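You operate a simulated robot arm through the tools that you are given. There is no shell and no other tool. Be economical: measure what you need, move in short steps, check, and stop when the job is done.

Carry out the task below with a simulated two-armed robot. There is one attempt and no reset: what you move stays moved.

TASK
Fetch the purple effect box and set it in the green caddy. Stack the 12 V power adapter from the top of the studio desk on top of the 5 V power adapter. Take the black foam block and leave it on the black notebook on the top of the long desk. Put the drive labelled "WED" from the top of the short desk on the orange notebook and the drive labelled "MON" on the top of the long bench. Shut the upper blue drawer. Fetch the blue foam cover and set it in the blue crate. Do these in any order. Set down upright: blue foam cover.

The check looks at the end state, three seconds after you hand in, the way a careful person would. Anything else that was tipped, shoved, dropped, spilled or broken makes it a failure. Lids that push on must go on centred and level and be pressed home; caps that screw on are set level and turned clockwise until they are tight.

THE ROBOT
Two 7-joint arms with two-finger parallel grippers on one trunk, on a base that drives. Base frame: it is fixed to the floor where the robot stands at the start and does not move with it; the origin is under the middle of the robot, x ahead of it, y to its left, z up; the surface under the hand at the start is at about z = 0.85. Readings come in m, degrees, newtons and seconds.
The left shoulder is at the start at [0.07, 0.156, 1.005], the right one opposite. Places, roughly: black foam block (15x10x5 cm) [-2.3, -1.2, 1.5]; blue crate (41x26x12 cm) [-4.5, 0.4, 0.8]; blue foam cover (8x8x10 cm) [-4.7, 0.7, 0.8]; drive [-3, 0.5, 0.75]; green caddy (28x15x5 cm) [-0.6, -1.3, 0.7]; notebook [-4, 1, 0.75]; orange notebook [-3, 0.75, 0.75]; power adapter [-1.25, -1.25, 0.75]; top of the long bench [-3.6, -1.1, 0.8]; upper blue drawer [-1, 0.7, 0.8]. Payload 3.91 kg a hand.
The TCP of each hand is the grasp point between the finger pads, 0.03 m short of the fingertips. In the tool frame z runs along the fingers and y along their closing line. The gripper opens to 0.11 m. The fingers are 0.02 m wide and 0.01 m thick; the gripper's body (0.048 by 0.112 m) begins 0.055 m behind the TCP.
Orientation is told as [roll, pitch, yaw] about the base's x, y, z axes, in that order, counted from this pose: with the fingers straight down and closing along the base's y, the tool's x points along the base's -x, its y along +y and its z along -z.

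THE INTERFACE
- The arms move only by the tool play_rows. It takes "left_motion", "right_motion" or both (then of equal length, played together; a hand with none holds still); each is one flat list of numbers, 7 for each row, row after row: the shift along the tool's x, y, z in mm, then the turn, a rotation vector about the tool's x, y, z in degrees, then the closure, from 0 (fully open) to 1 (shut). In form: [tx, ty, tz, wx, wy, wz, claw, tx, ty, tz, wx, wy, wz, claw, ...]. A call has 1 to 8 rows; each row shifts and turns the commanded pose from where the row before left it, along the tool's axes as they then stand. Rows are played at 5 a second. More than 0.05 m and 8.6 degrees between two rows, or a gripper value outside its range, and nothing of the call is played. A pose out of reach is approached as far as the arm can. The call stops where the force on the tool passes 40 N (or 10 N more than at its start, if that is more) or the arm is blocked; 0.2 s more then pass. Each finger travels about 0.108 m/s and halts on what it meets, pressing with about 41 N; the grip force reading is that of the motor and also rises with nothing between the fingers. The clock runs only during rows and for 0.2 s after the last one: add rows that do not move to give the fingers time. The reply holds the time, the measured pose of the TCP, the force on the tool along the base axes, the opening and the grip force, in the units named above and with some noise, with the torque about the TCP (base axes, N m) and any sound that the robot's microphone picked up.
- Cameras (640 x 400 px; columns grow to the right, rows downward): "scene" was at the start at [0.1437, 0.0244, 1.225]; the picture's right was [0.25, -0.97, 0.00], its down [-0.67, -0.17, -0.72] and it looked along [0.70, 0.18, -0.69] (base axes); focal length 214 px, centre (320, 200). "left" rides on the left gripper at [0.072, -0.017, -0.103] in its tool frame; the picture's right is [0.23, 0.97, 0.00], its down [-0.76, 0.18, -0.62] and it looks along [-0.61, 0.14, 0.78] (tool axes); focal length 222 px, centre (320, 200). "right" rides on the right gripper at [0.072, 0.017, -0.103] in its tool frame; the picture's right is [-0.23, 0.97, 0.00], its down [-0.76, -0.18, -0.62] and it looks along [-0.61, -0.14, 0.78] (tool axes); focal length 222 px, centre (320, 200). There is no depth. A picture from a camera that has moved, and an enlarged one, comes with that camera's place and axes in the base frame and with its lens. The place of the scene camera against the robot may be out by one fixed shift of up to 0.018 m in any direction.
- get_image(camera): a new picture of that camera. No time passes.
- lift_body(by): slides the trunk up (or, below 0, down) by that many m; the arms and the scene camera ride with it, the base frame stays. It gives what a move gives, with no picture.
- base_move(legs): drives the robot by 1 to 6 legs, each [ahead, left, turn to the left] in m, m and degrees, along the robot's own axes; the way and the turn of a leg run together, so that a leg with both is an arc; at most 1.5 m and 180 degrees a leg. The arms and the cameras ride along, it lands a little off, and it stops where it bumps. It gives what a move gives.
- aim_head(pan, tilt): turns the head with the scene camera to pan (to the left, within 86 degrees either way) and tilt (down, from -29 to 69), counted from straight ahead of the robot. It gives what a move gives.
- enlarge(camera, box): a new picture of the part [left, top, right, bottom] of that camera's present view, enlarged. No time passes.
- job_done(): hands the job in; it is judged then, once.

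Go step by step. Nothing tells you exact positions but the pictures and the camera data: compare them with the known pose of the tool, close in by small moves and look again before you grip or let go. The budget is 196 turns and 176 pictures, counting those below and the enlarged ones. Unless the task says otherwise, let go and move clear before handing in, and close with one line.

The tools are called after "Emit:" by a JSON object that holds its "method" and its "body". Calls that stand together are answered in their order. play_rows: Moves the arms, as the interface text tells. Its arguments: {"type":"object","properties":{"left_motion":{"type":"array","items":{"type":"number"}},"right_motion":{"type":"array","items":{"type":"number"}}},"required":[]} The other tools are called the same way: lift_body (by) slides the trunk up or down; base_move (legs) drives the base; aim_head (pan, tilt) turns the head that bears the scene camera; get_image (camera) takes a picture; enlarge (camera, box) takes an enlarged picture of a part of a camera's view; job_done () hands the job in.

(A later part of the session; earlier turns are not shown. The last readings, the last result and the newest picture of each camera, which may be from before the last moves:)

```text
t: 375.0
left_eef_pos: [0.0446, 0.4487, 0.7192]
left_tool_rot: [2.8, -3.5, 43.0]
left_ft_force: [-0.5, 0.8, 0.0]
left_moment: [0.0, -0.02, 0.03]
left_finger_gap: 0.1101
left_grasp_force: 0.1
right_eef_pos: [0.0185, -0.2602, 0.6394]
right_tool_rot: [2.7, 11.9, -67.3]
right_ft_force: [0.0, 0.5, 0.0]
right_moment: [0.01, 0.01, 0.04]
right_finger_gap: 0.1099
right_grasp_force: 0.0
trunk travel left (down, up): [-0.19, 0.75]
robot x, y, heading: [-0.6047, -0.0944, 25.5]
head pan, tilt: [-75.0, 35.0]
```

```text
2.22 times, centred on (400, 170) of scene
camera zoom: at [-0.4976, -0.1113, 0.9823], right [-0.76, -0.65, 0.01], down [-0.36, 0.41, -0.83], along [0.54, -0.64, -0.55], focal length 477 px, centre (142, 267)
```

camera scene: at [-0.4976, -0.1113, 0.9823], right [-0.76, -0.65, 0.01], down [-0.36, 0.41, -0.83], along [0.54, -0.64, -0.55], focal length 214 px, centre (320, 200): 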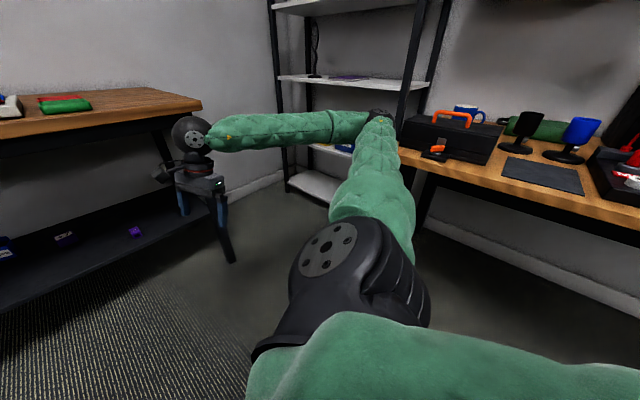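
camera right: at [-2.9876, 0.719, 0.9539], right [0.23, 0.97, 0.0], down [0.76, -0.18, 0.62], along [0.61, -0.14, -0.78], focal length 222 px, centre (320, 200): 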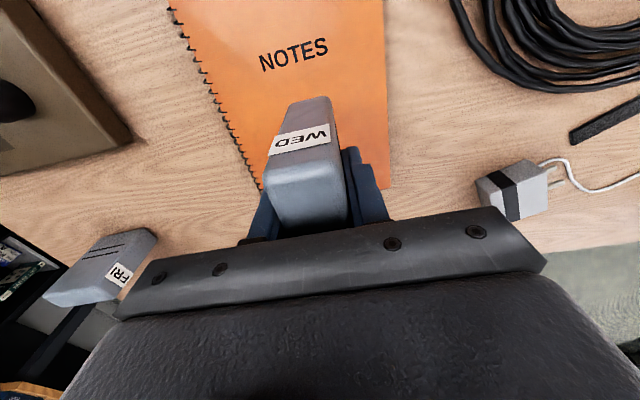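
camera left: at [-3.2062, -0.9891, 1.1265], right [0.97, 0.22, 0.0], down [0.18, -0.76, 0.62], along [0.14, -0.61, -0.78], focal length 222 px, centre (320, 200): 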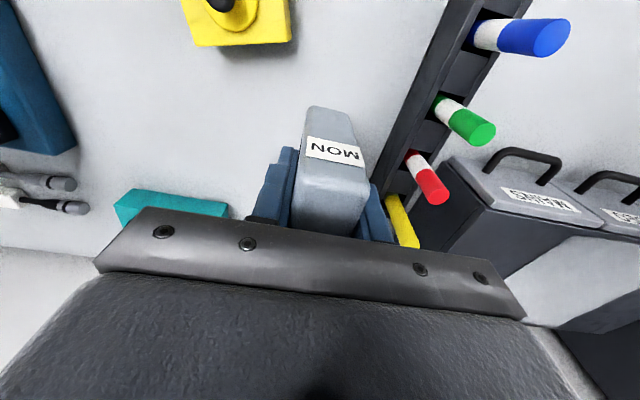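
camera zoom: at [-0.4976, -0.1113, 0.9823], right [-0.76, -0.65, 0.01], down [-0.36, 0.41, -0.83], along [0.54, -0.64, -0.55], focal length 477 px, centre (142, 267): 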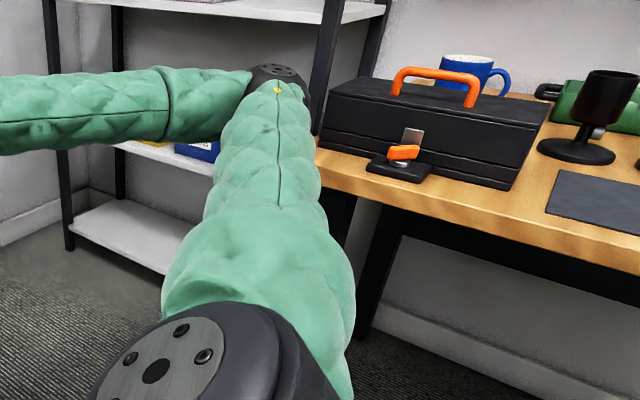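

The likely contact is the left shoulder against the teal bench corner (≈(-0.8,0.25)). Moving away from it, toward +x.

Emit:
{"method": "base_move", "body": {"legs": [[0.12, -0.05, 0]]}}

Emit:
{"method": "lift_body", "body": {"by": 0.3}}

```text
t: 376.3
left_eef_pos: [0.1917, 0.4224, 0.7169]
left_tool_rot: [4.3, -3.7, 40.8]
left_ft_force: [0.3, -0.1, -0.6]
left_moment: [-0.01, -0.01, 0.01]
left_finger_gap: 0.11
left_grasp_force: 0.0
right_eef_pos: [0.1445, -0.2733, 0.6301]
right_tool_rot: [2.5, 12.9, -68.3]
right_ft_force: [1.2, 0.0, -0.4]
right_moment: [-0.05, 0.02, 0.0]
right_finger_gap: 0.1098
right_grasp_force: 0.0
trunk travel left (down, up): [-0.19, 0.75]
robot x, y, heading: [-0.4737, -0.0909, 24.5]
head pan, tilt: [-75.0, 35.0]
```

```text
t: 379.3
left_eef_pos: [0.1918, 0.4218, 1.0172]
left_tool_rot: [4.4, -3.8, 40.8]
left_ft_force: [-0.1, -1.5, -0.5]
left_moment: [0.02, 0.01, -0.03]
left_finger_gap: 0.1101
left_grasp_force: 0.1
right_eef_pos: [0.144, -0.2745, 0.9298]
right_tool_rot: [2.5, 12.7, -68.3]
right_ft_force: [0.0, 0.8, -0.8]
right_moment: [-0.02, 0.0, -0.02]
right_finger_gap: 0.1101
right_grasp_force: 0.1
trunk travel left (down, up): [-0.49, 0.45]
robot x, y, heading: [-0.4795, -0.088, 24.3]
head pan, tilt: [-75.0, 35.0]
```

Free again. Straightening the heading and checking the teal bench for disturbance.

Emit:
{"method": "base_move", "body": {"legs": [[0, 0, -24]]}}

Emit:
{"method": "aim_head", "body": {"pan": 86, "tilt": 30}}

Emit:
{"method": "get_image", "body": {"camera": "scene"}}

```text
t: 380.9
left_eef_pos: [0.34, 0.1078, 1.0177]
left_tool_rot: [4.3, -3.8, 17.1]
left_ft_force: [0.4, 0.1, 0.1]
left_moment: [0.01, -0.03, -0.02]
left_finger_gap: 0.1102
left_grasp_force: 0.1
right_eef_pos: [0.0171, -0.5106, 0.9302]
right_tool_rot: [2.5, 13.1, -92.1]
right_ft_force: [0.2, -1.0, 0.0]
right_moment: [0.03, -0.01, 0.06]
right_finger_gap: 0.11
right_grasp_force: 0.0
trunk travel left (down, up): [-0.49, 0.45]
robot x, y, heading: [-0.4746, -0.0917, 0.5]
head pan, tilt: [-75.0, 35.0]
```

```text
t: 383.4
left_eef_pos: [0.3415, 0.1093, 1.0188]
left_tool_rot: [4.4, -3.8, 17.0]
left_ft_force: [0.3, 0.3, -0.6]
left_moment: [0.02, -0.03, 0.01]
left_finger_gap: 0.1102
left_grasp_force: 0.0
right_eef_pos: [0.0166, -0.5089, 0.9297]
right_tool_rot: [2.6, 12.9, -92.2]
right_ft_force: [0.1, 0.2, 0.5]
right_moment: [-0.02, -0.02, 0.0]
right_finger_gap: 0.11
right_grasp_force: 0.0
trunk travel left (down, up): [-0.49, 0.45]
robot x, y, heading: [-0.4745, -0.0884, 0.5]
head pan, tilt: [85.9, 30.0]
```

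```text
12 pictures are left
camera scene: at [-0.406, 0.0061, 1.2856], right [1.0, -0.06, 0.0], down [-0.03, -0.5, -0.87], along [0.05, 0.86, -0.5], focal length 214 px, centre (320, 200)
```

scene: 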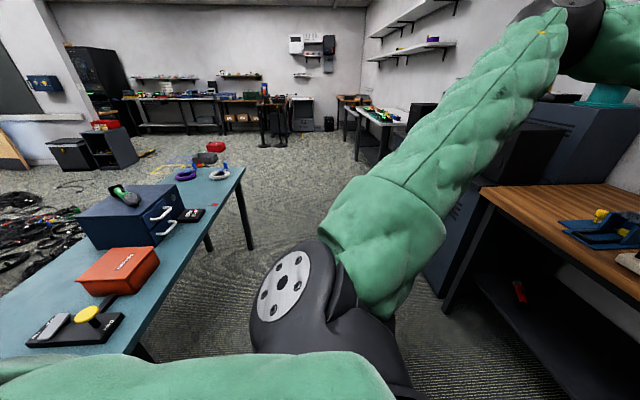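

Bench items are intact. Now prepping posture: right hand up out of the way, left hand yaw-corrected and tilted 45° forward.

Emit:
{"method": "play_rows", "body": {"left_motion": [0, 0, 0, 0, 0, 8.5, 0, 0, 0, 0, 0, 0, 8.5, 0, 0, 0, 0, 0, -7.5, 0, 0, 0, 0, 0, 0, -7.5, 0, 0, 0, 0, 0, 0, -7.5, 0, 0, 0, 0, 0, 0, -7.5, 0, 0, 0, 0, 0, 0, -7.5, 0, 0, 0, 0, 0, 0, -6, 0, 0], "right_motion": [0, 0, -48, 0, 0, 0, 0, 0, 0, -48, 0, 0, 0, 0, 0, 0, -48, 0, 0, 0, 0, 0, 0, -48, 0, 0, 0, 0, 0, 0, -48, 0, 0, 0, 0, 0, 0, -48, 0, 0, 0, 0, 0, 0, -48, 0, 0, 0, 0, 0, 0, -48, 0, 0, 0, 0]}}

```text
t: 385.4
left_eef_pos: [0.3402, 0.1059, 1.0175]
left_tool_rot: [7.6, -45.8, -5.4]
left_ft_force: [0.0, 0.0, 0.7]
left_moment: [0.01, 0.03, 0.0]
left_finger_gap: 0.1101
left_grasp_force: 0.0
right_eef_pos: [0.0728, -0.5723, 0.9418]
right_tool_rot: [-42.3, 11.8, -98.7]
right_ft_force: [0.4, -1.6, 0.7]
right_moment: [0.0, -0.02, 0.0]
right_finger_gap: 0.1097
right_grasp_force: 0.1
trunk travel left (down, up): [-0.49, 0.45]
robot x, y, heading: [-0.4766, -0.089, 0.4]
head pan, tilt: [85.9, 30.0]
stopped in row 8 (right hand): the arm was blocked; the commanded pose is now the measured one
```

Emit:
{"method": "aim_head", "body": {"pan": -70, "tilt": 25}}

Emit:
{"method": "get_image", "body": {"camera": "scene"}}

```text
t: 387.8
left_eef_pos: [0.3406, 0.1072, 1.0182]
left_tool_rot: [7.6, -45.8, -5.3]
left_ft_force: [0.0, -0.5, -0.4]
left_moment: [-0.01, 0.0, 0.02]
left_finger_gap: 0.1099
left_grasp_force: 0.0
right_eef_pos: [0.0741, -0.5721, 0.941]
right_tool_rot: [-42.3, 11.7, -98.7]
right_ft_force: [0.5, 0.5, 0.1]
right_moment: [-0.02, 0.0, -0.02]
right_finger_gap: 0.1101
right_grasp_force: 0.0
trunk travel left (down, up): [-0.49, 0.45]
robot x, y, heading: [-0.475, -0.0894, 0.6]
head pan, tilt: [-70.0, 25.0]
```

```text
11 pictures are left
camera scene: at [-0.3791, -0.1705, 1.2935], right [-0.94, -0.35, 0.0], down [-0.15, 0.4, -0.91], along [0.32, -0.85, -0.42], focal length 214 px, centre (320, 200)
```

scene: 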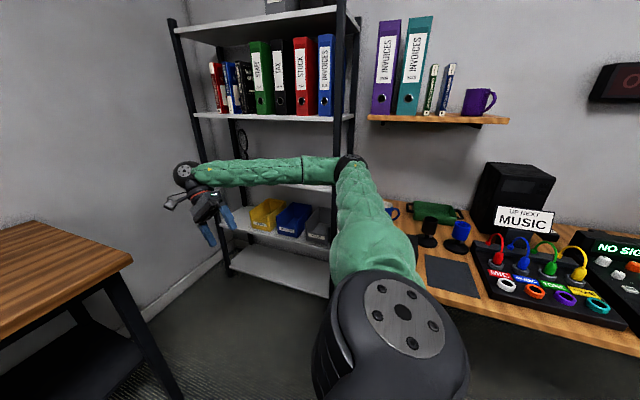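

The right arm's elbow sticks out over the studio desk side. I'll bring the right hand in front of the chest and level it.

Emit:
{"method": "play_rows", "body": {"right_motion": [41, -7, 0, -5.3, 0, 0, 0, 41, -7, 0, -5.3, 0, 0, 0, 41, -7, 0, -5.3, 0, 0, 0, 41, -7, 0, -5.3, 0, 0, 0, 41, -7, 0, -5.3, 0, 0, 0, 41, -7, 0, -5.3, 0, 0, 0, 35, 0, -10, -5.3, 0, 0, 0, 20, 0, -20, -5.3, 0, 0, 0]}}

```text
t: 389.6
left_eef_pos: [0.341, 0.1078, 1.0179]
left_tool_rot: [7.5, -45.7, -5.3]
left_ft_force: [0.3, -0.8, 1.0]
left_moment: [0.0, 0.01, -0.03]
left_finger_gap: 0.1102
left_grasp_force: 0.1
right_eef_pos: [0.0838, -0.286, 1.0527]
right_tool_rot: [0.3, 11.8, -98.9]
right_ft_force: [-0.5, -0.2, -1.1]
right_moment: [-0.01, 0.0, 0.01]
right_finger_gap: 0.1099
right_grasp_force: 0.1
trunk travel left (down, up): [-0.49, 0.45]
robot x, y, heading: [-0.4781, -0.0891, 0.4]
head pan, tilt: [-70.0, 25.0]
```

Now retract the left hand a little and lower the trunk.

Emit:
{"method": "play_rows", "body": {"left_motion": [34, 0, -35, 0, 0, 0, 0, 34, 0, -35, 0, 0, 0, 0, 34, 0, -35, 0, 0, 0, 0, 34, 0, -35, 0, 0, 0, 0]}}

Emit:
{"method": "lift_body", "body": {"by": -0.2}}

Emit:
{"method": "lift_body", "body": {"by": -0.2}}

```text
t: 390.6
left_eef_pos: [0.1443, 0.1056, 1.0181]
left_tool_rot: [7.4, -45.7, -5.3]
left_ft_force: [-0.4, 0.0, 0.3]
left_moment: [0.02, -0.05, 0.02]
left_finger_gap: 0.11
left_grasp_force: 0.1
right_eef_pos: [0.0841, -0.2867, 1.0516]
right_tool_rot: [0.1, 11.8, -98.8]
right_ft_force: [-0.1, 0.8, -0.2]
right_moment: [0.0, 0.0, 0.02]
right_finger_gap: 0.11
right_grasp_force: 0.0
trunk travel left (down, up): [-0.49, 0.45]
robot x, y, heading: [-0.4717, -0.0862, 0.4]
head pan, tilt: [-70.0, 25.0]
```

```text
t: 392.8
left_eef_pos: [0.1452, 0.1077, 0.8176]
left_tool_rot: [7.5, -45.7, -5.3]
left_ft_force: [-0.5, 0.7, -0.4]
left_moment: [0.0, -0.01, 0.02]
left_finger_gap: 0.1101
left_grasp_force: 0.1
right_eef_pos: [0.0848, -0.2856, 0.8515]
right_tool_rot: [0.1, 11.7, -98.7]
right_ft_force: [-0.1, 0.3, -0.3]
right_moment: [-0.02, -0.02, 0.0]
right_finger_gap: 0.1098
right_grasp_force: 0.1
trunk travel left (down, up): [-0.29, 0.65]
robot x, y, heading: [-0.4737, -0.0884, 0.5]
head pan, tilt: [-70.0, 25.0]
```

```text
t: 394.9
left_eef_pos: [0.1451, 0.1071, 0.6187]
left_tool_rot: [7.5, -45.8, -5.3]
left_ft_force: [1.3, -0.8, -0.5]
left_moment: [0.01, 0.0, -0.02]
left_finger_gap: 0.1101
left_grasp_force: 0.1
right_eef_pos: [0.084, -0.286, 0.6507]
right_tool_rot: [0.1, 11.6, -98.7]
right_ft_force: [1.2, 0.0, -0.4]
right_moment: [0.03, 0.01, 0.03]
right_finger_gap: 0.1101
right_grasp_force: 0.2
trunk travel left (down, up): [-0.09, 0.85]
robot x, y, heading: [-0.4731, -0.0901, 0.5]
head pan, tilt: [-70.0, 25.0]
```

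Clear. Lowering the left hand, retracting the right slightly, and driving in.

Emit:
{"method": "play_rows", "body": {"left_motion": [34, 0, 34, 0, 0, 0, 0, 34, 0, 34, 0, 0, 0, 0, 34, 0, 34, 0, 0, 0, 0], "right_motion": [0, -30, 0, 0, 0, 0, 0, 0, -30, 0, 0, 0, 0, 0, 0, -20, 0, 0, 0, 0, 0]}}

Emit:
{"method": "base_move", "body": {"legs": [[0.2, 0, 0]]}}

Emit:
{"method": "play_rows", "body": {"left_motion": [-33, -5, 33, 0, 0, 0, 0, -33, -5, 33, 0, 0, 0, 0, -33, -5, 33, 0, 0, 0, 0, -33, -5, 33, 0, 0, 0, 0, -33, -5, 33, 0, 0, 0, 0]}}

Emit:
{"method": "get_image", "body": {"camera": "left"}}

```text
t: 395.7
left_eef_pos: [0.1493, 0.1203, 0.4736]
left_tool_rot: [7.4, -45.8, -5.3]
left_ft_force: [0.0, -0.2, 0.3]
left_moment: [-0.03, 0.03, -0.01]
left_finger_gap: 0.1099
left_grasp_force: 0.1
right_eef_pos: [0.005, -0.2731, 0.6507]
right_tool_rot: [0.1, 11.7, -98.7]
right_ft_force: [-0.2, 0.9, 0.5]
right_moment: [0.0, -0.03, 0.02]
right_finger_gap: 0.1101
right_grasp_force: 0.0
trunk travel left (down, up): [-0.09, 0.85]
robot x, y, heading: [-0.4749, -0.0884, 0.7]
head pan, tilt: [-70.0, 25.0]
```

```text
t: 397.3
left_eef_pos: [0.3485, 0.1211, 0.4744]
left_tool_rot: [7.5, -45.8, -5.4]
left_ft_force: [-0.1, 0.5, 0.8]
left_moment: [0.01, 0.0, -0.01]
left_finger_gap: 0.1101
left_grasp_force: 0.0
right_eef_pos: [0.2056, -0.273, 0.6501]
right_tool_rot: [0.1, 11.8, -98.8]
right_ft_force: [0.8, 0.4, 0.1]
right_moment: [-0.03, -0.01, 0.01]
right_finger_gap: 0.1101
right_grasp_force: 0.2
trunk travel left (down, up): [-0.09, 0.85]
robot x, y, heading: [-0.2729, -0.0864, 0.3]
head pan, tilt: [-70.0, 25.0]
```

```text
t: 398.5
left_eef_pos: [0.5812, 0.0961, 0.4756]
left_tool_rot: [7.4, -45.8, -5.3]
left_ft_force: [0.1, 0.0, 0.3]
left_moment: [-0.03, 0.02, 0.0]
left_finger_gap: 0.11
left_grasp_force: 0.0
right_eef_pos: [0.2055, -0.2721, 0.6503]
right_tool_rot: [0.1, 11.7, -98.8]
right_ft_force: [0.0, 0.6, 0.8]
right_moment: [-0.02, -0.01, -0.02]
right_finger_gap: 0.1099
right_grasp_force: 0.1
trunk travel left (down, up): [-0.09, 0.85]
robot x, y, heading: [-0.2769, -0.0856, 0.5]
head pan, tilt: [-70.0, 25.0]
```

```text
10 pictures are left
camera left: at [0.456, 0.0773, 0.4944], right [-0.16, 0.98, -0.07], down [0.08, 0.09, 0.99], along [0.98, 0.15, -0.09], focal length 222 px, centre (320, 200)
```

left: 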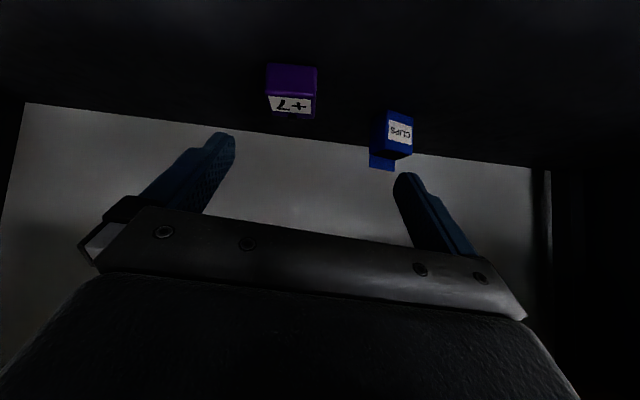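

"+7" is in view. Closing in along the tool axis and looking again.

Emit:
{"method": "play_rows", "body": {"left_motion": [-7, -11, 36, 0, 0, 0, 0, -7, -11, 36, 0, 0, 0, 0]}}

Emit:
{"method": "get_image", "body": {"camera": "left"}}

```text
t: 399.1
left_eef_pos: [0.6319, 0.0915, 0.444]
left_tool_rot: [7.4, -45.7, -5.5]
left_ft_force: [-0.6, 0.6, 0.2]
left_moment: [0.0, 0.0, 0.0]
left_finger_gap: 0.1099
left_grasp_force: 0.1
left hand out of reach, approached as far as the arm can: row 2
right_eef_pos: [0.2065, -0.2727, 0.6515]
right_tool_rot: [0.2, 11.7, -98.8]
right_ft_force: [-0.5, 0.4, 0.5]
right_moment: [-0.01, 0.01, -0.01]
right_finger_gap: 0.1101
right_grasp_force: 0.1
trunk travel left (down, up): [-0.09, 0.85]
robot x, y, heading: [-0.276, -0.0869, 0.4]
head pan, tilt: [-70.0, 25.0]
```

```text
9 pictures are left
camera left: at [0.5068, 0.0722, 0.4623], right [-0.16, 0.98, -0.07], down [0.08, 0.09, 0.99], along [0.98, 0.15, -0.09], focal length 222 px, centre (320, 200)
```

left: 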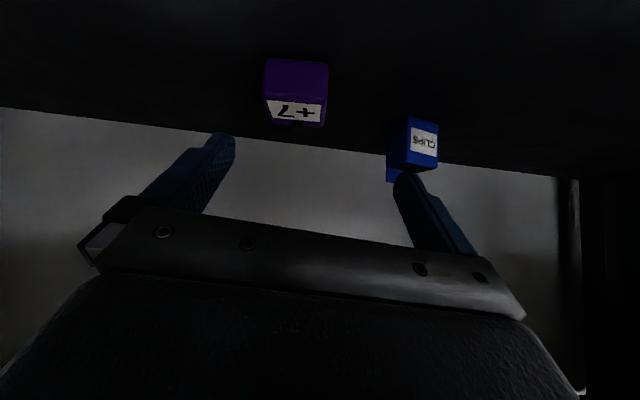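

Need the base closer. Lowering the right hand below desktop level, then driving 9 cm further.

Emit:
{"method": "play_rows", "body": {"right_motion": [0, -10, 45, 0, 0, 0, 0, 0, -10, 45, 0, 0, 0, 0, 0, -10, 45, 0, 0, 0, 0, 0, -10, 45, 0, 0, 0, 0]}}

Emit:
{"method": "base_move", "body": {"legs": [[0.09, 0, 0]]}}

Emit:
{"method": "get_image", "body": {"camera": "left"}}

```text
t: 400.1
left_eef_pos: [0.6332, 0.0912, 0.4435]
left_tool_rot: [7.4, -45.7, -5.4]
left_ft_force: [-0.3, 0.6, 0.3]
left_moment: [-0.02, -0.02, -0.01]
left_finger_gap: 0.1102
left_grasp_force: 0.0
right_eef_pos: [0.1926, -0.2282, 0.476]
right_tool_rot: [-0.1, 11.7, -98.7]
right_ft_force: [-0.8, -0.3, -0.4]
right_moment: [0.01, 0.0, 0.02]
right_finger_gap: 0.1101
right_grasp_force: 0.0
right hand out of reach, approached as far as the arm can: row 3, 4
trunk travel left (down, up): [-0.09, 0.85]
robot x, y, heading: [-0.2736, -0.0857, 0.5]
head pan, tilt: [-70.0, 25.0]
```

```text
t: 401.1
left_eef_pos: [0.6477, 0.0937, 0.4267]
left_tool_rot: [7.4, -44.3, -5.7]
left_ft_force: [0.2, 0.4, 0.2]
left_moment: [0.0, -0.03, 0.01]
left_finger_gap: 0.11
left_grasp_force: 0.0
right_eef_pos: [0.2272, -0.2228, 0.4763]
right_tool_rot: [0.1, 11.7, -98.2]
right_ft_force: [-1.3, 0.7, 0.0]
right_moment: [-0.01, 0.03, 0.03]
right_finger_gap: 0.1102
right_grasp_force: 0.0
trunk travel left (down, up): [-0.09, 0.85]
robot x, y, heading: [-0.2404, -0.0844, 1.0]
head pan, tilt: [-70.0, 25.0]
stopped in leg 1: the robot was blocked; the commanded pose is now the measured one
```

```text
8 pictures are left
camera left: at [0.5234, 0.076, 0.4493], right [-0.15, 0.99, -0.07], down [0.11, 0.09, 0.99], along [0.98, 0.14, -0.12], focal length 222 px, centre (320, 200)
```

left: 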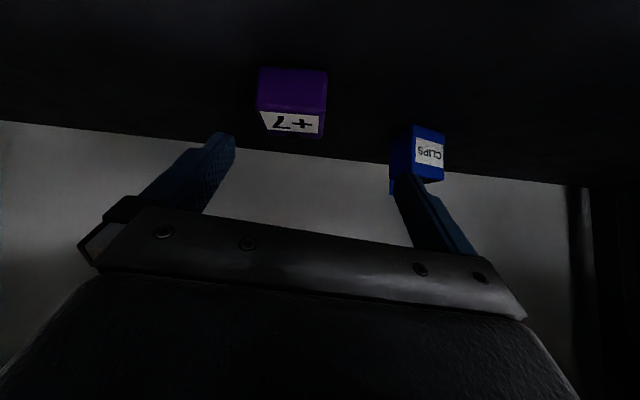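

The forearm met the desk edge; the 45° tilt forces a high elbow. Backing out, lowering the trunk the rest of the way and reducing the tilt.

Emit:
{"method": "base_move", "body": {"legs": [[-0.28, 0, 0]]}}

Emit:
{"method": "lift_body", "body": {"by": -0.085}}

Emit:
{"method": "play_rows", "body": {"left_motion": [-34, 0, -20, 0, 7, 0, 0, -30, 0, -20, 0, 7, 0, 0, 0, 0, -10, 0, 7, 0, 0, 0, 0, 0, 0, 7, 0, 0]}}

```text
t: 403.0
left_eef_pos: [0.3685, 0.0865, 0.4292]
left_tool_rot: [7.4, -44.4, -5.9]
left_ft_force: [-0.3, -0.3, 0.5]
left_moment: [-0.04, -0.03, -0.02]
left_finger_gap: 0.1098
left_grasp_force: 0.0
right_eef_pos: [-0.0522, -0.2292, 0.477]
right_tool_rot: [0.0, 11.6, -98.3]
right_ft_force: [-0.1, -0.1, -0.3]
right_moment: [0.05, 0.0, 0.0]
right_finger_gap: 0.1102
right_grasp_force: 0.1
trunk travel left (down, up): [-0.09, 0.85]
robot x, y, heading: [-0.5219, -0.0943, 0.9]
head pan, tilt: [-70.0, 25.0]
```

```text
t: 404.2
left_eef_pos: [0.3699, 0.0856, 0.3438]
left_tool_rot: [7.4, -44.4, -6.0]
left_ft_force: [-0.1, -0.4, 0.1]
left_moment: [-0.03, 0.01, 0.0]
left_finger_gap: 0.1099
left_grasp_force: 0.0
right_eef_pos: [-0.0538, -0.2297, 0.3926]
right_tool_rot: [0.0, 11.7, -98.3]
right_ft_force: [0.6, 0.1, -0.2]
right_moment: [0.02, -0.08, -0.01]
right_finger_gap: 0.1101
right_grasp_force: 0.0
trunk travel left (down, up): [-0.005, 0.935]
robot x, y, heading: [-0.5204, -0.0951, 0.9]
head pan, tilt: [-70.0, 25.0]
```

```text
t: 405.2
left_eef_pos: [0.3701, 0.0945, 0.4303]
left_tool_rot: [5.5, -16.5, -2.4]
left_ft_force: [0.8, -0.3, -0.3]
left_moment: [0.0, 0.02, 0.01]
left_finger_gap: 0.1103
left_grasp_force: 0.0
left hand out of reach, approached as far as the arm can: row 2, 3, 4
right_eef_pos: [-0.0525, -0.2292, 0.3902]
right_tool_rot: [0.0, 11.8, -98.4]
right_ft_force: [-0.2, 0.7, -0.6]
right_moment: [-0.01, -0.03, 0.02]
right_finger_gap: 0.11
right_grasp_force: 0.0
trunk travel left (down, up): [-0.005, 0.935]
robot x, y, heading: [-0.5211, -0.0907, 1.1]
head pan, tilt: [-70.0, 25.0]
```

Arm now stretched low. Driving in.

Emit:
{"method": "base_move", "body": {"legs": [[0.29, 0, -0.6]]}}

Emit:
{"method": "get_image", "body": {"camera": "left"}}

```text
t: 407.2
left_eef_pos: [0.6642, 0.0891, 0.4304]
left_tool_rot: [5.5, -16.6, -2.9]
left_ft_force: [0.4, 1.1, 0.2]
left_moment: [0.03, -0.01, -0.03]
left_finger_gap: 0.11
left_grasp_force: 0.1
right_eef_pos: [0.239, -0.2293, 0.3909]
right_tool_rot: [0.0, 11.6, -98.8]
right_ft_force: [0.1, -0.5, 0.0]
right_moment: [-0.01, 0.0, -0.02]
right_finger_gap: 0.1099
right_grasp_force: 0.0
trunk travel left (down, up): [-0.005, 0.935]
robot x, y, heading: [-0.2298, -0.0903, 0.4]
head pan, tilt: [-70.0, 25.0]
```

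```text
7 pictures are left
camera left: at [0.5643, 0.0677, 0.5073], right [-0.2, 0.98, 0.02], down [0.55, 0.09, 0.83], along [0.81, 0.17, -0.56], focal length 222 px, centre (320, 200)
```

left: 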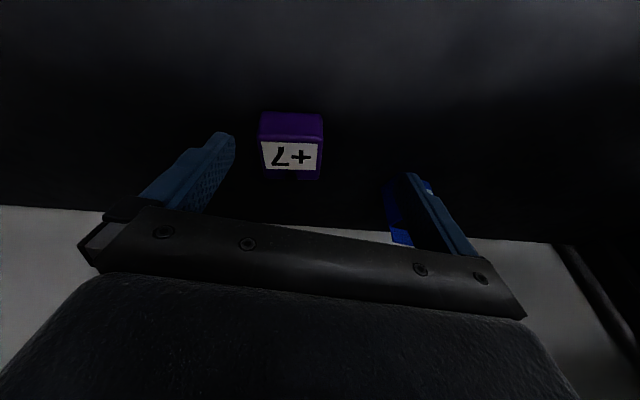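

Box centre ≈(0.708,0.073), top ≈0.367. CLIPS box is to the left, so partially closing the gripper first; then nudging the base and lowering.

Emit:
{"method": "play_rows", "body": {"left_motion": [0, -8, 0, 0, 0, 0, 0.25, 0, -8, 0, 0, 0, 0, 0.25]}}

Emit:
{"method": "base_move", "body": {"legs": [[0.055, 0, 0]]}}

Emit:
{"method": "play_rows", "body": {"left_motion": [6, 0, 20, 0, 0, 0, 0.25, 6, 0, 20, 0, 0, 0, 0.25]}}

Emit:
{"method": "get_image", "body": {"camera": "left"}}

```text
t: 407.8
left_eef_pos: [0.6571, 0.0826, 0.4316]
left_tool_rot: [5.4, -16.6, -2.9]
left_ft_force: [-0.8, -0.3, -0.2]
left_moment: [-0.01, -0.01, 0.0]
left_finger_gap: 0.0824
left_grasp_force: 0.1
left hand out of reach, approached as far as the arm can: row 1, 2
right_eef_pos: [0.2387, -0.2306, 0.3909]
right_tool_rot: [0.0, 11.7, -98.8]
right_ft_force: [0.6, -0.7, 0.7]
right_moment: [0.01, 0.0, -0.01]
right_finger_gap: 0.11
right_grasp_force: 0.0
trunk travel left (down, up): [-0.005, 0.935]
robot x, y, heading: [-0.228, -0.0892, 0.5]
head pan, tilt: [-70.0, 25.0]
```

```text
t: 408.8
left_eef_pos: [0.7129, 0.082, 0.4309]
left_tool_rot: [5.4, -16.7, -2.9]
left_ft_force: [0.4, 0.6, -0.7]
left_moment: [0.01, 0.05, 0.0]
left_finger_gap: 0.0823
left_grasp_force: 0.0
right_eef_pos: [0.2933, -0.2293, 0.393]
right_tool_rot: [-0.1, 11.7, -98.8]
right_ft_force: [0.3, -0.2, 0.4]
right_moment: [0.0, 0.0, -0.01]
right_finger_gap: 0.1099
right_grasp_force: 0.0
trunk travel left (down, up): [-0.005, 0.935]
robot x, y, heading: [-0.1742, -0.0922, 0.6]
head pan, tilt: [-70.0, 25.0]
```

```text
t: 409.4
left_eef_pos: [0.7081, 0.0914, 0.3955]
left_tool_rot: [5.3, -17.1, -2.8]
left_ft_force: [1.8, -0.3, 13.1]
left_moment: [-0.6, -0.04, 0.11]
left_finger_gap: 0.0823
left_grasp_force: 0.0
left hand out of reach, approached as far as the arm can: row 1, 2
right_eef_pos: [0.293, -0.2301, 0.3933]
right_tool_rot: [0.2, 11.7, -98.8]
right_ft_force: [-0.5, 0.6, 0.2]
right_moment: [-0.01, -0.01, 0.0]
right_finger_gap: 0.11
right_grasp_force: 0.0
trunk travel left (down, up): [-0.005, 0.935]
robot x, y, heading: [-0.1716, -0.0848, 0.4]
head pan, tilt: [-70.0, 25.0]
```

```text
6 pictures are left
camera left: at [0.6066, 0.0692, 0.4716], right [-0.19, 0.98, 0.02], down [0.55, 0.09, 0.83], along [0.81, 0.17, -0.56], focal length 222 px, centre (320, 200)
```

left: 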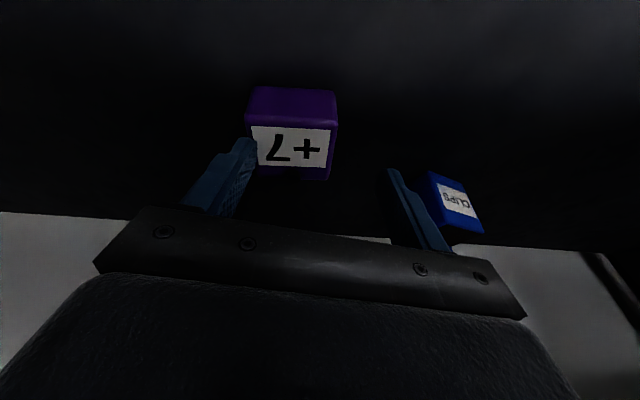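

A finger tip is touching the box top; lifting off, pulling the arm back for slack, and shifting the base forward and right.

Emit:
{"method": "play_rows", "body": {"left_motion": [-6, 0, -22, 0, 0, 0, 0.25, 29, 0, -9, 0, 0, 0, 0.25, 29, 0, -9, 0, 0, 0, 0.25]}}

Emit:
{"method": "base_move", "body": {"legs": [[0.065, -0.018, 0]]}}

```text
t: 409.9
left_eef_pos: [0.6898, 0.0876, 0.3935]
left_tool_rot: [4.7, -15.5, -3.0]
left_ft_force: [-5.3, 4.2, 45.9]
left_moment: [-1.76, 0.22, -0.22]
left_finger_gap: 0.0785
left_grasp_force: 0.1
right_eef_pos: [0.2949, -0.2302, 0.3875]
right_tool_rot: [-0.2, 11.4, -99.0]
right_ft_force: [-0.4, 0.6, 0.0]
right_moment: [-0.01, -0.02, -0.01]
right_finger_gap: 0.1101
right_grasp_force: 0.0
trunk travel left (down, up): [-0.005, 0.935]
robot x, y, heading: [-0.1744, -0.0894, 0.5]
head pan, tilt: [-70.0, 25.0]
stopped in row 2 (left hand): the force on the tool passed its limit at 110 N (the readings are from after the stop); the commanded pose is now the measured one
```

```text
t: 411.0
left_eef_pos: [0.7207, 0.0982, 0.3912]
left_tool_rot: [3.3, -15.7, 0.1]
left_ft_force: [-7.5, -3.9, 121.9]
left_moment: [-5.45, 0.13, -0.21]
left_finger_gap: 0.0808
left_grasp_force: 0.0
right_eef_pos: [0.338, -0.2375, 0.3912]
right_tool_rot: [0.2, 11.2, -96.9]
right_ft_force: [0.7, 0.2, -0.5]
right_moment: [0.01, -0.03, 0.02]
right_finger_gap: 0.1098
right_grasp_force: 0.0
trunk travel left (down, up): [-0.005, 0.935]
robot x, y, heading: [-0.134, -0.1114, 2.6]
head pan, tilt: [-70.0, 25.0]
stopped in leg 1: the robot was blocked; the commanded pose is now the measured one
```

The arm is wedged between desk edge and box; backing the base off right away.

Emit:
{"method": "base_move", "body": {"legs": [[-0.06, 0.02, 0]]}}

Emit:
{"method": "get_image", "body": {"camera": "left"}}

```text
t: 411.7
left_eef_pos: [0.7198, 0.0987, 0.3921]
left_tool_rot: [3.0, -15.5, 0.2]
left_ft_force: [-6.5, 2.9, 71.6]
left_moment: [-3.01, 0.12, -0.21]
left_finger_gap: 0.0793
left_grasp_force: 0.0
right_eef_pos: [0.3366, -0.237, 0.3921]
right_tool_rot: [0.0, 11.3, -96.9]
right_ft_force: [-1.0, 0.6, 0.1]
right_moment: [0.02, 0.01, 0.02]
right_finger_gap: 0.11
right_grasp_force: 0.1
trunk travel left (down, up): [-0.005, 0.935]
robot x, y, heading: [-0.1357, -0.1118, 2.4]
head pan, tilt: [-70.0, 25.0]
stopped in leg 1: the force on the tool passed its limit at 142 N (the readings are from after the stop); the commanded pose is now the measured one
```

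```text
5 pictures are left
camera left: at [0.6218, 0.0755, 0.472], right [-0.24, 0.97, -0.01], down [0.56, 0.15, 0.81], along [0.79, 0.19, -0.58], focal length 222 px, centre (320, 200)
```

left: 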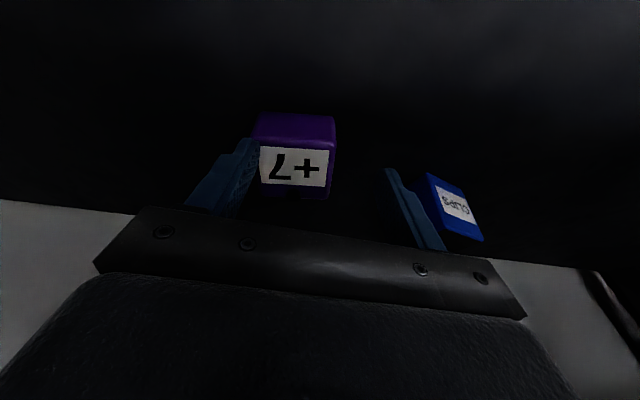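

The -y finger is resting right on the box edge; opening a few mm lets it slip beside the box.

Emit:
{"method": "play_rows", "body": {"left_motion": [0, 0, 0, 0, 0, 0, 0.17, 0, 0, 0, 0, 0, 0, 0.17]}}

```text
t: 411.9
left_eef_pos: [0.7207, 0.0995, 0.3924]
left_tool_rot: [2.9, -15.5, 0.4]
left_ft_force: [-5.3, 13.8, 66.6]
left_moment: [-2.3, 0.14, -0.17]
left_finger_gap: 0.0825
left_grasp_force: 0.0
right_eef_pos: [0.3362, -0.2381, 0.3925]
right_tool_rot: [0.1, 11.5, -97.0]
right_ft_force: [-0.5, 0.5, -1.1]
right_moment: [0.01, 0.04, -0.02]
right_finger_gap: 0.1103
right_grasp_force: 0.0
trunk travel left (down, up): [-0.005, 0.935]
robot x, y, heading: [-0.134, -0.1123, 2.0]
head pan, tilt: [-70.0, 25.0]
stopped in row 1 (left hand): the force on the tool passed its limit at 87 N (the readings are from after the stop); the commanded pose is now the measured one
```

Emit:
{"method": "play_rows", "body": {"left_motion": [0, 0, 0, 0, 0, 0, 0.17, 0, 0, 0, 0, 0, 0, 0.17]}}

Emit:
{"method": "play_rows", "body": {"left_motion": [0, 0, 0, 0, 0, 0, 0.15, 0, 0, 0, 0, 0, 0, 0.15]}}

```text
t: 412.6
left_eef_pos: [0.7205, 0.0998, 0.3932]
left_tool_rot: [3.2, -15.4, 0.2]
left_ft_force: [-6.1, 13.7, 67.3]
left_moment: [-2.28, 0.15, -0.11]
left_finger_gap: 0.0831
left_grasp_force: 0.0
right_eef_pos: [0.3368, -0.2379, 0.391]
right_tool_rot: [0.0, 11.4, -97.0]
right_ft_force: [-1.2, 0.3, -0.4]
right_moment: [0.01, -0.02, -0.02]
right_finger_gap: 0.1099
right_grasp_force: 0.0
trunk travel left (down, up): [-0.005, 0.935]
robot x, y, heading: [-0.14, -0.1191, 2.1]
head pan, tilt: [-70.0, 25.0]
```

```text
t: 413.1
left_eef_pos: [0.7205, 0.0996, 0.391]
left_tool_rot: [3.2, -15.5, 0.4]
left_ft_force: [-6.0, 12.6, 67.0]
left_moment: [-2.32, 0.15, -0.23]
left_finger_gap: 0.0848
left_grasp_force: 0.1
right_eef_pos: [0.3361, -0.2369, 0.3918]
right_tool_rot: [-0.1, 11.4, -96.9]
right_ft_force: [0.7, 0.3, 0.7]
right_moment: [0.03, 0.0, 0.01]
right_finger_gap: 0.11
right_grasp_force: 0.0
trunk travel left (down, up): [-0.005, 0.935]
robot x, y, heading: [-0.1386, -0.1165, 2.7]
head pan, tilt: [-70.0, 25.0]
```

Emit:
{"method": "play_rows", "body": {"left_motion": [-3, 0, -10, 0, 0, 0, 0.15]}}

```text
t: 413.4
left_eef_pos: [0.7203, 0.1002, 0.392]
left_tool_rot: [3.0, -15.5, 0.4]
left_ft_force: [-5.6, 12.5, 61.8]
left_moment: [-2.17, 0.11, -0.14]
left_finger_gap: 0.0856
left_grasp_force: 0.0
right_eef_pos: [0.3367, -0.2378, 0.3903]
right_tool_rot: [0.1, 11.6, -96.9]
right_ft_force: [-0.8, -0.6, 0.4]
right_moment: [-0.01, 0.0, 0.01]
right_finger_gap: 0.1097
right_grasp_force: 0.1
trunk travel left (down, up): [-0.005, 0.935]
robot x, y, heading: [-0.1349, -0.1144, 2.5]
head pan, tilt: [-70.0, 25.0]
stopped in row 1 (left hand): the force on the tool passed its limit at 88 N (the readings are from after the stop); the commanded pose is now the measured one
```

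Emit:
{"method": "play_rows", "body": {"left_motion": [0, 0, 0, 0, 0, 0, 0.1, 0, 0, 0, 0, 0, 0, 0.1, 0, 0, 0, 0, 0, 0, 0.1, 0, 0, 0, 0, 0, 0, 0.1]}}

```text
t: 413.7
left_eef_pos: [0.7204, 0.0995, 0.3936]
left_tool_rot: [2.8, -15.5, 0.5]
left_ft_force: [-4.0, 7.1, 59.2]
left_moment: [-2.49, 0.05, -0.12]
left_finger_gap: 0.0942
left_grasp_force: 0.0
right_eef_pos: [0.3371, -0.2386, 0.3918]
right_tool_rot: [0.0, 11.5, -96.8]
right_ft_force: [0.4, 0.2, -0.1]
right_moment: [0.03, 0.03, -0.01]
right_finger_gap: 0.1102
right_grasp_force: 0.1
trunk travel left (down, up): [-0.005, 0.935]
robot x, y, heading: [-0.1392, -0.1138, 2.4]
head pan, tilt: [-70.0, 25.0]
stopped in row 1 (left hand): the force on the tool passed its limit at 78 N (the readings are from after the stop); the commanded pose is now the measured one
```

Emit:
{"method": "play_rows", "body": {"left_motion": [0, -3, 0, 0, 0, 0, 0.06, 0, -3, 0, 0, 0, 0, 0.06, 0, 0, 0, 0, 0, 0, 0.06]}}

Emit:
{"method": "get_image", "body": {"camera": "left"}}

```text
t: 414.0
left_eef_pos: [0.7205, 0.0985, 0.3939]
left_tool_rot: [2.5, -15.7, 0.6]
left_ft_force: [-2.5, 1.0, 49.9]
left_moment: [-2.48, 0.05, -0.12]
left_finger_gap: 0.1018
left_grasp_force: 0.1
right_eef_pos: [0.3362, -0.2369, 0.3904]
right_tool_rot: [0.1, 11.6, -97.0]
right_ft_force: [0.2, 0.1, -0.3]
right_moment: [-0.02, -0.03, 0.0]
right_finger_gap: 0.11
right_grasp_force: 0.0
trunk travel left (down, up): [-0.005, 0.935]
robot x, y, heading: [-0.1355, -0.1135, 2.3]
head pan, tilt: [-70.0, 25.0]
stopped in row 1 (left hand): the force on the tool passed its limit at 85 N (the readings are from after the stop); the commanded pose is now the measured one
```

```text
4 pictures are left
camera left: at [0.6234, 0.0761, 0.4732], right [-0.24, 0.97, -0.02], down [0.56, 0.15, 0.81], along [0.79, 0.19, -0.58], focal length 222 px, centre (320, 200)
```

left: 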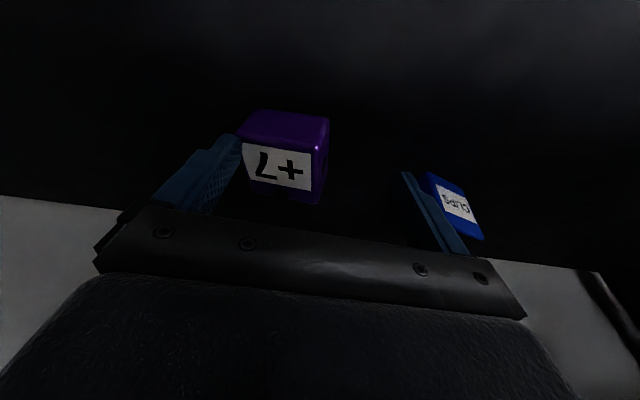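

The box is being pinned by the finger; backing the base in small steps to relieve the jam.

Emit:
{"method": "base_move", "body": {"legs": [[-0.03, 0, 0]]}}

Emit:
{"method": "base_move", "body": {"legs": [[-0.03, 0, 0]]}}

```text
t: 414.8
left_eef_pos: [0.6903, 0.0962, 0.3966]
left_tool_rot: [3.0, -15.7, 0.5]
left_ft_force: [-1.1, -0.7, 0.0]
left_moment: [0.02, 0.01, 0.02]
left_finger_gap: 0.1034
left_grasp_force: 0.0
right_eef_pos: [0.3062, -0.2394, 0.3922]
right_tool_rot: [0.1, 11.8, -96.9]
right_ft_force: [0.0, 0.3, -0.9]
right_moment: [0.02, 0.02, 0.03]
right_finger_gap: 0.1098
right_grasp_force: 0.1
trunk travel left (down, up): [-0.005, 0.935]
robot x, y, heading: [-0.1643, -0.1158, 2.5]
head pan, tilt: [-70.0, 25.0]
```

```text
t: 415.6
left_eef_pos: [0.6601, 0.095, 0.3971]
left_tool_rot: [3.2, -15.7, 0.4]
left_ft_force: [-0.5, -0.1, 0.5]
left_moment: [0.0, 0.02, 0.0]
left_finger_gap: 0.1034
left_grasp_force: 0.1
right_eef_pos: [0.2768, -0.2412, 0.3913]
right_tool_rot: [0.2, 11.7, -96.9]
right_ft_force: [-0.6, 0.2, 0.3]
right_moment: [0.01, 0.04, -0.02]
right_finger_gap: 0.1099
right_grasp_force: 0.1
trunk travel left (down, up): [-0.005, 0.935]
robot x, y, heading: [-0.1966, -0.1144, 2.1]
head pan, tilt: [-70.0, 25.0]
```

Jam released. Checking the box.

Emit:
{"method": "get_image", "body": {"camera": "left"}}

```text
3 pictures are left
camera left: at [0.5623, 0.0718, 0.4759], right [-0.24, 0.97, -0.01], down [0.56, 0.15, 0.81], along [0.79, 0.19, -0.58], focal length 222 px, centre (320, 200)
```

left: 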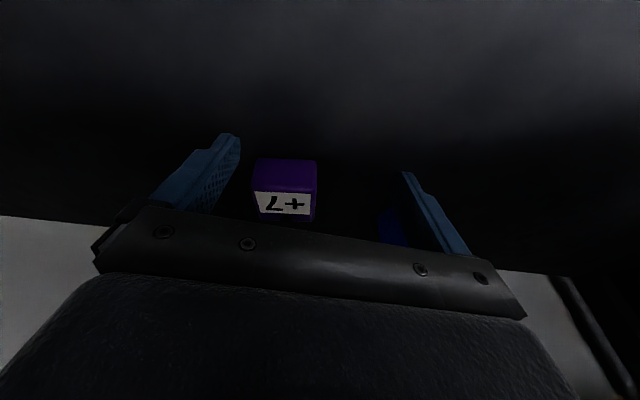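

Box is upright at ≈(0.735,0.080). Adding tilt for reach, correcting y, then a short base nudge.

Emit:
{"method": "play_rows", "body": {"left_motion": [0, 0, -4, 0, -7.5, 0, 0.06, 0, 0, -4, 0, -7.5, 0, 0.06, -15, -7, 9, 0, 0, 0, 0.06, -15, -7, 9, 0, 0, 0, 0.06]}}

Emit:
{"method": "base_move", "body": {"legs": [[0.03, 0, 0]]}}

```text
t: 416.6
left_eef_pos: [0.694, 0.0817, 0.4035]
left_tool_rot: [3.4, -30.8, -0.5]
left_ft_force: [-0.1, -0.1, 0.1]
left_moment: [-0.02, 0.03, 0.0]
left_finger_gap: 0.1033
left_grasp_force: 0.0
right_eef_pos: [0.2756, -0.2426, 0.3913]
right_tool_rot: [0.1, 11.9, -96.9]
right_ft_force: [-1.0, 1.0, -0.8]
right_moment: [0.0, 0.01, 0.0]
right_finger_gap: 0.1099
right_grasp_force: 0.0
trunk travel left (down, up): [-0.005, 0.935]
robot x, y, heading: [-0.1955, -0.1154, 2.3]
head pan, tilt: [-70.0, 25.0]
```

```text
t: 417.5
left_eef_pos: [0.7226, 0.0829, 0.4033]
left_tool_rot: [3.4, -30.7, -0.5]
left_ft_force: [1.2, 0.7, -0.6]
left_moment: [-0.02, 0.03, -0.03]
left_finger_gap: 0.1035
left_grasp_force: 0.2
right_eef_pos: [0.3051, -0.2401, 0.3921]
right_tool_rot: [0.0, 11.9, -96.9]
right_ft_force: [-0.2, 0.9, 0.3]
right_moment: [0.0, -0.01, -0.01]
right_finger_gap: 0.1101
right_grasp_force: 0.0
trunk travel left (down, up): [-0.005, 0.935]
robot x, y, heading: [-0.163, -0.1174, 2.2]
head pan, tilt: [-70.0, 25.0]
```

Good, no contact. Lowering to grasp height.

Emit:
{"method": "play_rows", "body": {"left_motion": [10, -1, 17, 0, 0, 0, 0.06, 10, -1, 17, 0, 0, 0, 0.06]}}

```text
t: 418.1
left_eef_pos: [0.7203, 0.0845, 0.3645]
left_tool_rot: [3.4, -30.6, -0.5]
left_ft_force: [0.2, -0.6, -0.4]
left_moment: [0.02, -0.01, 0.0]
left_finger_gap: 0.1033
left_grasp_force: 0.1
right_eef_pos: [0.305, -0.2407, 0.3912]
right_tool_rot: [0.1, 11.9, -96.9]
right_ft_force: [0.0, 0.4, -0.1]
right_moment: [-0.01, -0.03, -0.03]
right_finger_gap: 0.1101
right_grasp_force: 0.1
trunk travel left (down, up): [-0.005, 0.935]
robot x, y, heading: [-0.1668, -0.1146, 2.2]
head pan, tilt: [-70.0, 25.0]
```

Down beside the box with no force. Closing.

Emit:
{"method": "play_rows", "body": {"left_motion": [0, 0, 0, 0, 0, 0, 0.5, 0, 0, 0, 0, 0, 0, 0.7, 0, 0, 0, 0, 0, 0, 0.7, 0, 0, 0, 0, 0, 0, 0.7]}}

```text
t: 419.1
left_eef_pos: [0.7202, 0.0846, 0.3644]
left_tool_rot: [3.4, -30.7, -0.5]
left_ft_force: [0.5, -0.2, -0.2]
left_moment: [-0.03, 0.0, 0.05]
left_finger_gap: 0.0591
left_grasp_force: 41.0
right_eef_pos: [0.3057, -0.2414, 0.3921]
right_tool_rot: [0.0, 11.9, -96.8]
right_ft_force: [-0.1, 0.8, 0.7]
right_moment: [-0.01, -0.04, -0.01]
right_finger_gap: 0.1101
right_grasp_force: 0.1
trunk travel left (down, up): [-0.005, 0.935]
robot x, y, heading: [-0.166, -0.1136, 2.2]
head pan, tilt: [-70.0, 25.0]
```

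Gripped (59 mm). Lifting slightly and backing the base out.

Emit:
{"method": "play_rows", "body": {"left_motion": [-6, 0, -11, 0, 0, 0, 0.7, -6, 0, -11, 0, 0, 0, 0.7]}}

Emit:
{"method": "base_move", "body": {"legs": [[-0.36, 0, -2]]}}

Emit:
{"method": "get_image", "body": {"camera": "left"}}

```text
t: 419.7
left_eef_pos: [0.7224, 0.0816, 0.3891]
left_tool_rot: [3.5, -30.6, -0.5]
left_ft_force: [1.0, 1.0, -2.2]
left_moment: [-0.02, 0.06, -0.02]
left_finger_gap: 0.0593
left_grasp_force: 40.8
right_eef_pos: [0.3059, -0.2391, 0.3925]
right_tool_rot: [0.2, 11.8, -96.9]
right_ft_force: [-0.3, -0.2, 0.0]
right_moment: [0.0, -0.01, 0.0]
right_finger_gap: 0.11
right_grasp_force: 0.1
trunk travel left (down, up): [-0.005, 0.935]
robot x, y, heading: [-0.1667, -0.1169, 2.2]
head pan, tilt: [-70.0, 25.0]
```

```text
t: 422.0
left_eef_pos: [0.366, 0.0425, 0.3884]
left_tool_rot: [3.4, -30.6, -2.5]
left_ft_force: [0.6, 0.3, -2.0]
left_moment: [0.02, 0.05, 0.03]
left_finger_gap: 0.0587
left_grasp_force: 41.3
right_eef_pos: [-0.0599, -0.2655, 0.3925]
right_tool_rot: [0.0, 11.8, -99.0]
right_ft_force: [-0.1, 0.3, 0.4]
right_moment: [-0.01, 0.0, 0.01]
right_finger_gap: 0.1098
right_grasp_force: 0.0
trunk travel left (down, up): [-0.005, 0.935]
robot x, y, heading: [-0.5304, -0.1265, 0.4]
head pan, tilt: [-70.0, 25.0]
```

```text
2 pictures are left
camera left: at [0.2504, 0.0238, 0.4399], right [-0.18, 0.98, -0.07], down [0.34, 0.12, 0.93], along [0.92, 0.15, -0.35], focal length 222 px, centre (320, 200)
```

left: 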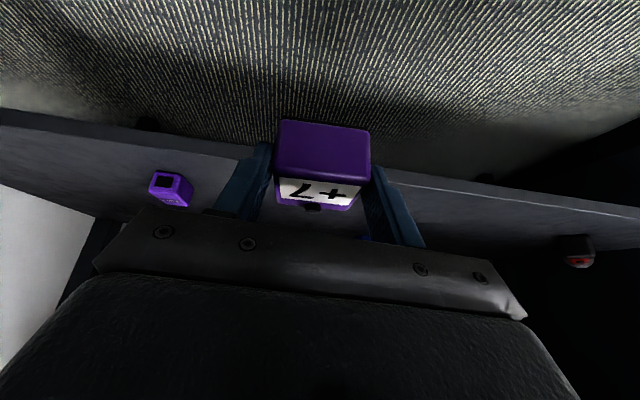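

Holding the purple "+7" box. Retracting the arm from under the desk, then raising fully.

Emit:
{"method": "play_rows", "body": {"left_motion": [37, 0, -22, 0, 0, 0, 0.7, 37, 0, -22, 0, 0, 0, 0.7, 37, 0, -22, 0, 0, 0, 0.7]}}

Emit:
{"method": "lift_body", "body": {"by": 0.4}}

Emit:
{"method": "lift_body", "body": {"by": 0.4}}

Emit:
{"method": "play_rows", "body": {"right_motion": [0, 0, -40, 0, 0, 0, 0, 0, 0, -40, 0, 0, 0, 0, 0, 0, -40, 0, 0, 0, 0, 0, 0, -40, 0, 0, 0, 0]}}

```text
t: 422.8
left_eef_pos: [0.2369, 0.0428, 0.3872]
left_tool_rot: [3.3, -30.7, -2.6]
left_ft_force: [0.0, -0.9, -2.7]
left_moment: [0.0, 0.06, 0.0]
left_finger_gap: 0.0586
left_grasp_force: 41.6
right_eef_pos: [-0.0604, -0.2663, 0.3903]
right_tool_rot: [0.1, 11.7, -99.0]
right_ft_force: [0.3, 0.0, 0.4]
right_moment: [-0.05, 0.03, 0.01]
right_finger_gap: 0.1102
right_grasp_force: 0.0
trunk travel left (down, up): [-0.005, 0.935]
robot x, y, heading: [-0.5267, -0.125, 0.1]
head pan, tilt: [-70.0, 25.0]
```

```text
t: 426.6
left_eef_pos: [0.2372, 0.0444, 0.788]
left_tool_rot: [3.6, -30.6, -2.6]
left_ft_force: [-0.6, 0.3, -1.5]
left_moment: [0.02, 0.04, 0.02]
left_finger_gap: 0.0584
left_grasp_force: 40.8
right_eef_pos: [-0.0597, -0.2658, 0.7911]
right_tool_rot: [0.1, 11.8, -99.0]
right_ft_force: [-0.1, 0.0, 0.6]
right_moment: [0.03, 0.01, 0.01]
right_finger_gap: 0.1101
right_grasp_force: 0.1
trunk travel left (down, up): [-0.405, 0.535]
robot x, y, heading: [-0.5277, -0.1213, 0.4]
head pan, tilt: [-70.0, 25.0]
```

```text
t: 430.4
left_eef_pos: [0.238, 0.0425, 1.1867]
left_tool_rot: [3.4, -30.7, -2.6]
left_ft_force: [0.0, -1.4, -1.5]
left_moment: [0.02, 0.04, 0.03]
left_finger_gap: 0.0581
left_grasp_force: 40.6
right_eef_pos: [-0.0602, -0.266, 1.1913]
right_tool_rot: [0.1, 11.9, -99.0]
right_ft_force: [-0.3, 0.5, 0.2]
right_moment: [0.01, 0.03, -0.02]
right_finger_gap: 0.1099
right_grasp_force: 0.0
trunk travel left (down, up): [-0.805, 0.135]
robot x, y, heading: [-0.5283, -0.1253, 0.3]
head pan, tilt: [-70.0, 25.0]
```

```text
t: 431.4
left_eef_pos: [0.237, 0.0428, 1.1876]
left_tool_rot: [3.4, -30.7, -2.6]
left_ft_force: [0.4, 0.8, -1.2]
left_moment: [0.0, 0.03, 0.01]
left_finger_gap: 0.0583
left_grasp_force: 41.2
right_eef_pos: [-0.0662, -0.2975, 1.3474]
right_tool_rot: [0.1, 11.8, -99.0]
right_ft_force: [-0.4, 0.4, -0.3]
right_moment: [-0.01, 0.01, -0.02]
right_finger_gap: 0.1101
right_grasp_force: 0.0
trunk travel left (down, up): [-0.805, 0.135]
robot x, y, heading: [-0.5268, -0.1226, 0.1]
head pan, tilt: [-70.0, 25.0]
```

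Turning to the studio desk and positioning in front of the caddy.

Emit:
{"method": "base_move", "body": {"legs": [[0, 0, -90], [0.3, -0.23, 0]]}}

Emit:
{"method": "lift_body", "body": {"by": -0.23}}

Emit:
{"method": "get_image", "body": {"camera": "left"}}

```text
t: 437.5
left_eef_pos: [-0.5599, -1.1647, 1.1819]
left_tool_rot: [3.8, -29.8, -91.5]
left_ft_force: [4.9, 10.2, -4.1]
left_moment: [-0.26, 0.23, 0.45]
left_finger_gap: 0.0579
left_grasp_force: 41.7
right_eef_pos: [-0.9092, -0.8737, 1.3472]
right_tool_rot: [0.1, 11.8, 172.0]
right_ft_force: [-0.8, 0.7, 0.2]
right_moment: [0.01, -0.01, 0.02]
right_finger_gap: 0.1102
right_grasp_force: 0.1
trunk travel left (down, up): [-0.805, 0.135]
robot x, y, heading: [-0.7422, -0.4064, -88.7]
head pan, tilt: [-70.0, 25.0]
stopped in leg 2: the force on the tool passed its limit at 86 N (the readings are from after the stop); the commanded pose is now the measured one
```

```text
t: 438.2
left_eef_pos: [-0.5596, -1.1661, 1.1639]
left_tool_rot: [3.5, -30.3, -91.4]
left_ft_force: [3.5, 12.1, 4.9]
left_moment: [-0.68, 0.38, -0.25]
left_finger_gap: 0.058
left_grasp_force: 40.8
right_eef_pos: [-0.9092, -0.8723, 1.3254]
right_tool_rot: [0.1, 11.8, 172.0]
right_ft_force: [-0.3, -0.3, -0.5]
right_moment: [0.01, 0.02, 0.0]
right_finger_gap: 0.1101
right_grasp_force: 0.0
trunk travel left (down, up): [-0.782, 0.158]
robot x, y, heading: [-0.7399, -0.4066, -88.8]
head pan, tilt: [-70.0, 25.0]
stopped: the force on the tool passed its limit at 69 N (the readings are from after the stop); the commanded pose is now the measured one
```

```text
1 pictures are left
camera left: at [-0.5809, -1.0509, 1.2157], right [0.98, 0.2, -0.06], down [0.13, -0.34, 0.93], along [0.17, -0.92, -0.36], focal length 222 px, centre (320, 200)
```

left: 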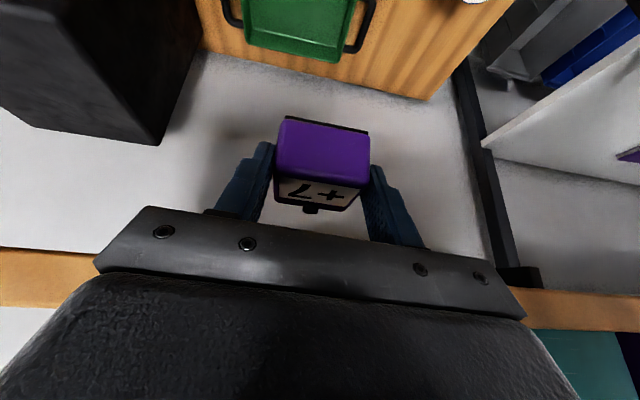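

The hand brushed the wall shelf; backing off, lowering below it, then approaching the caddy (centre ≈(-0.593,-1.272)) underneath.

Emit:
{"method": "base_move", "body": {"legs": [[-0.14, 0, 0]]}}

Emit:
{"method": "lift_body", "body": {"by": -0.24}}

```text
t: 439.5
left_eef_pos: [-0.5631, -1.0281, 1.1628]
left_tool_rot: [3.5, -30.1, -91.5]
left_ft_force: [0.2, -0.2, -2.1]
left_moment: [0.06, 0.01, 0.08]
left_finger_gap: 0.0576
left_grasp_force: 41.4
right_eef_pos: [-0.9116, -0.7359, 1.3248]
right_tool_rot: [0.0, 11.8, 171.9]
right_ft_force: [0.2, 0.2, -0.1]
right_moment: [0.02, -0.01, 0.0]
right_finger_gap: 0.11
right_grasp_force: 0.0
trunk travel left (down, up): [-0.782, 0.158]
robot x, y, heading: [-0.747, -0.2692, -89.0]
head pan, tilt: [-70.0, 25.0]
```

```text
t: 442.0
left_eef_pos: [-0.5634, -1.0281, 0.9237]
left_tool_rot: [3.5, -30.2, -91.4]
left_ft_force: [0.5, -0.7, -1.1]
left_moment: [0.02, 0.02, 0.04]
left_finger_gap: 0.0576
left_grasp_force: 41.0
right_eef_pos: [-0.911, -0.7346, 1.0852]
right_tool_rot: [0.1, 11.9, 171.9]
right_ft_force: [-0.1, -0.3, 0.3]
right_moment: [-0.01, 0.04, -0.02]
right_finger_gap: 0.1099
right_grasp_force: 0.1
trunk travel left (down, up): [-0.542, 0.398]
robot x, y, heading: [-0.7443, -0.2694, -88.8]
head pan, tilt: [-70.0, 25.0]
```

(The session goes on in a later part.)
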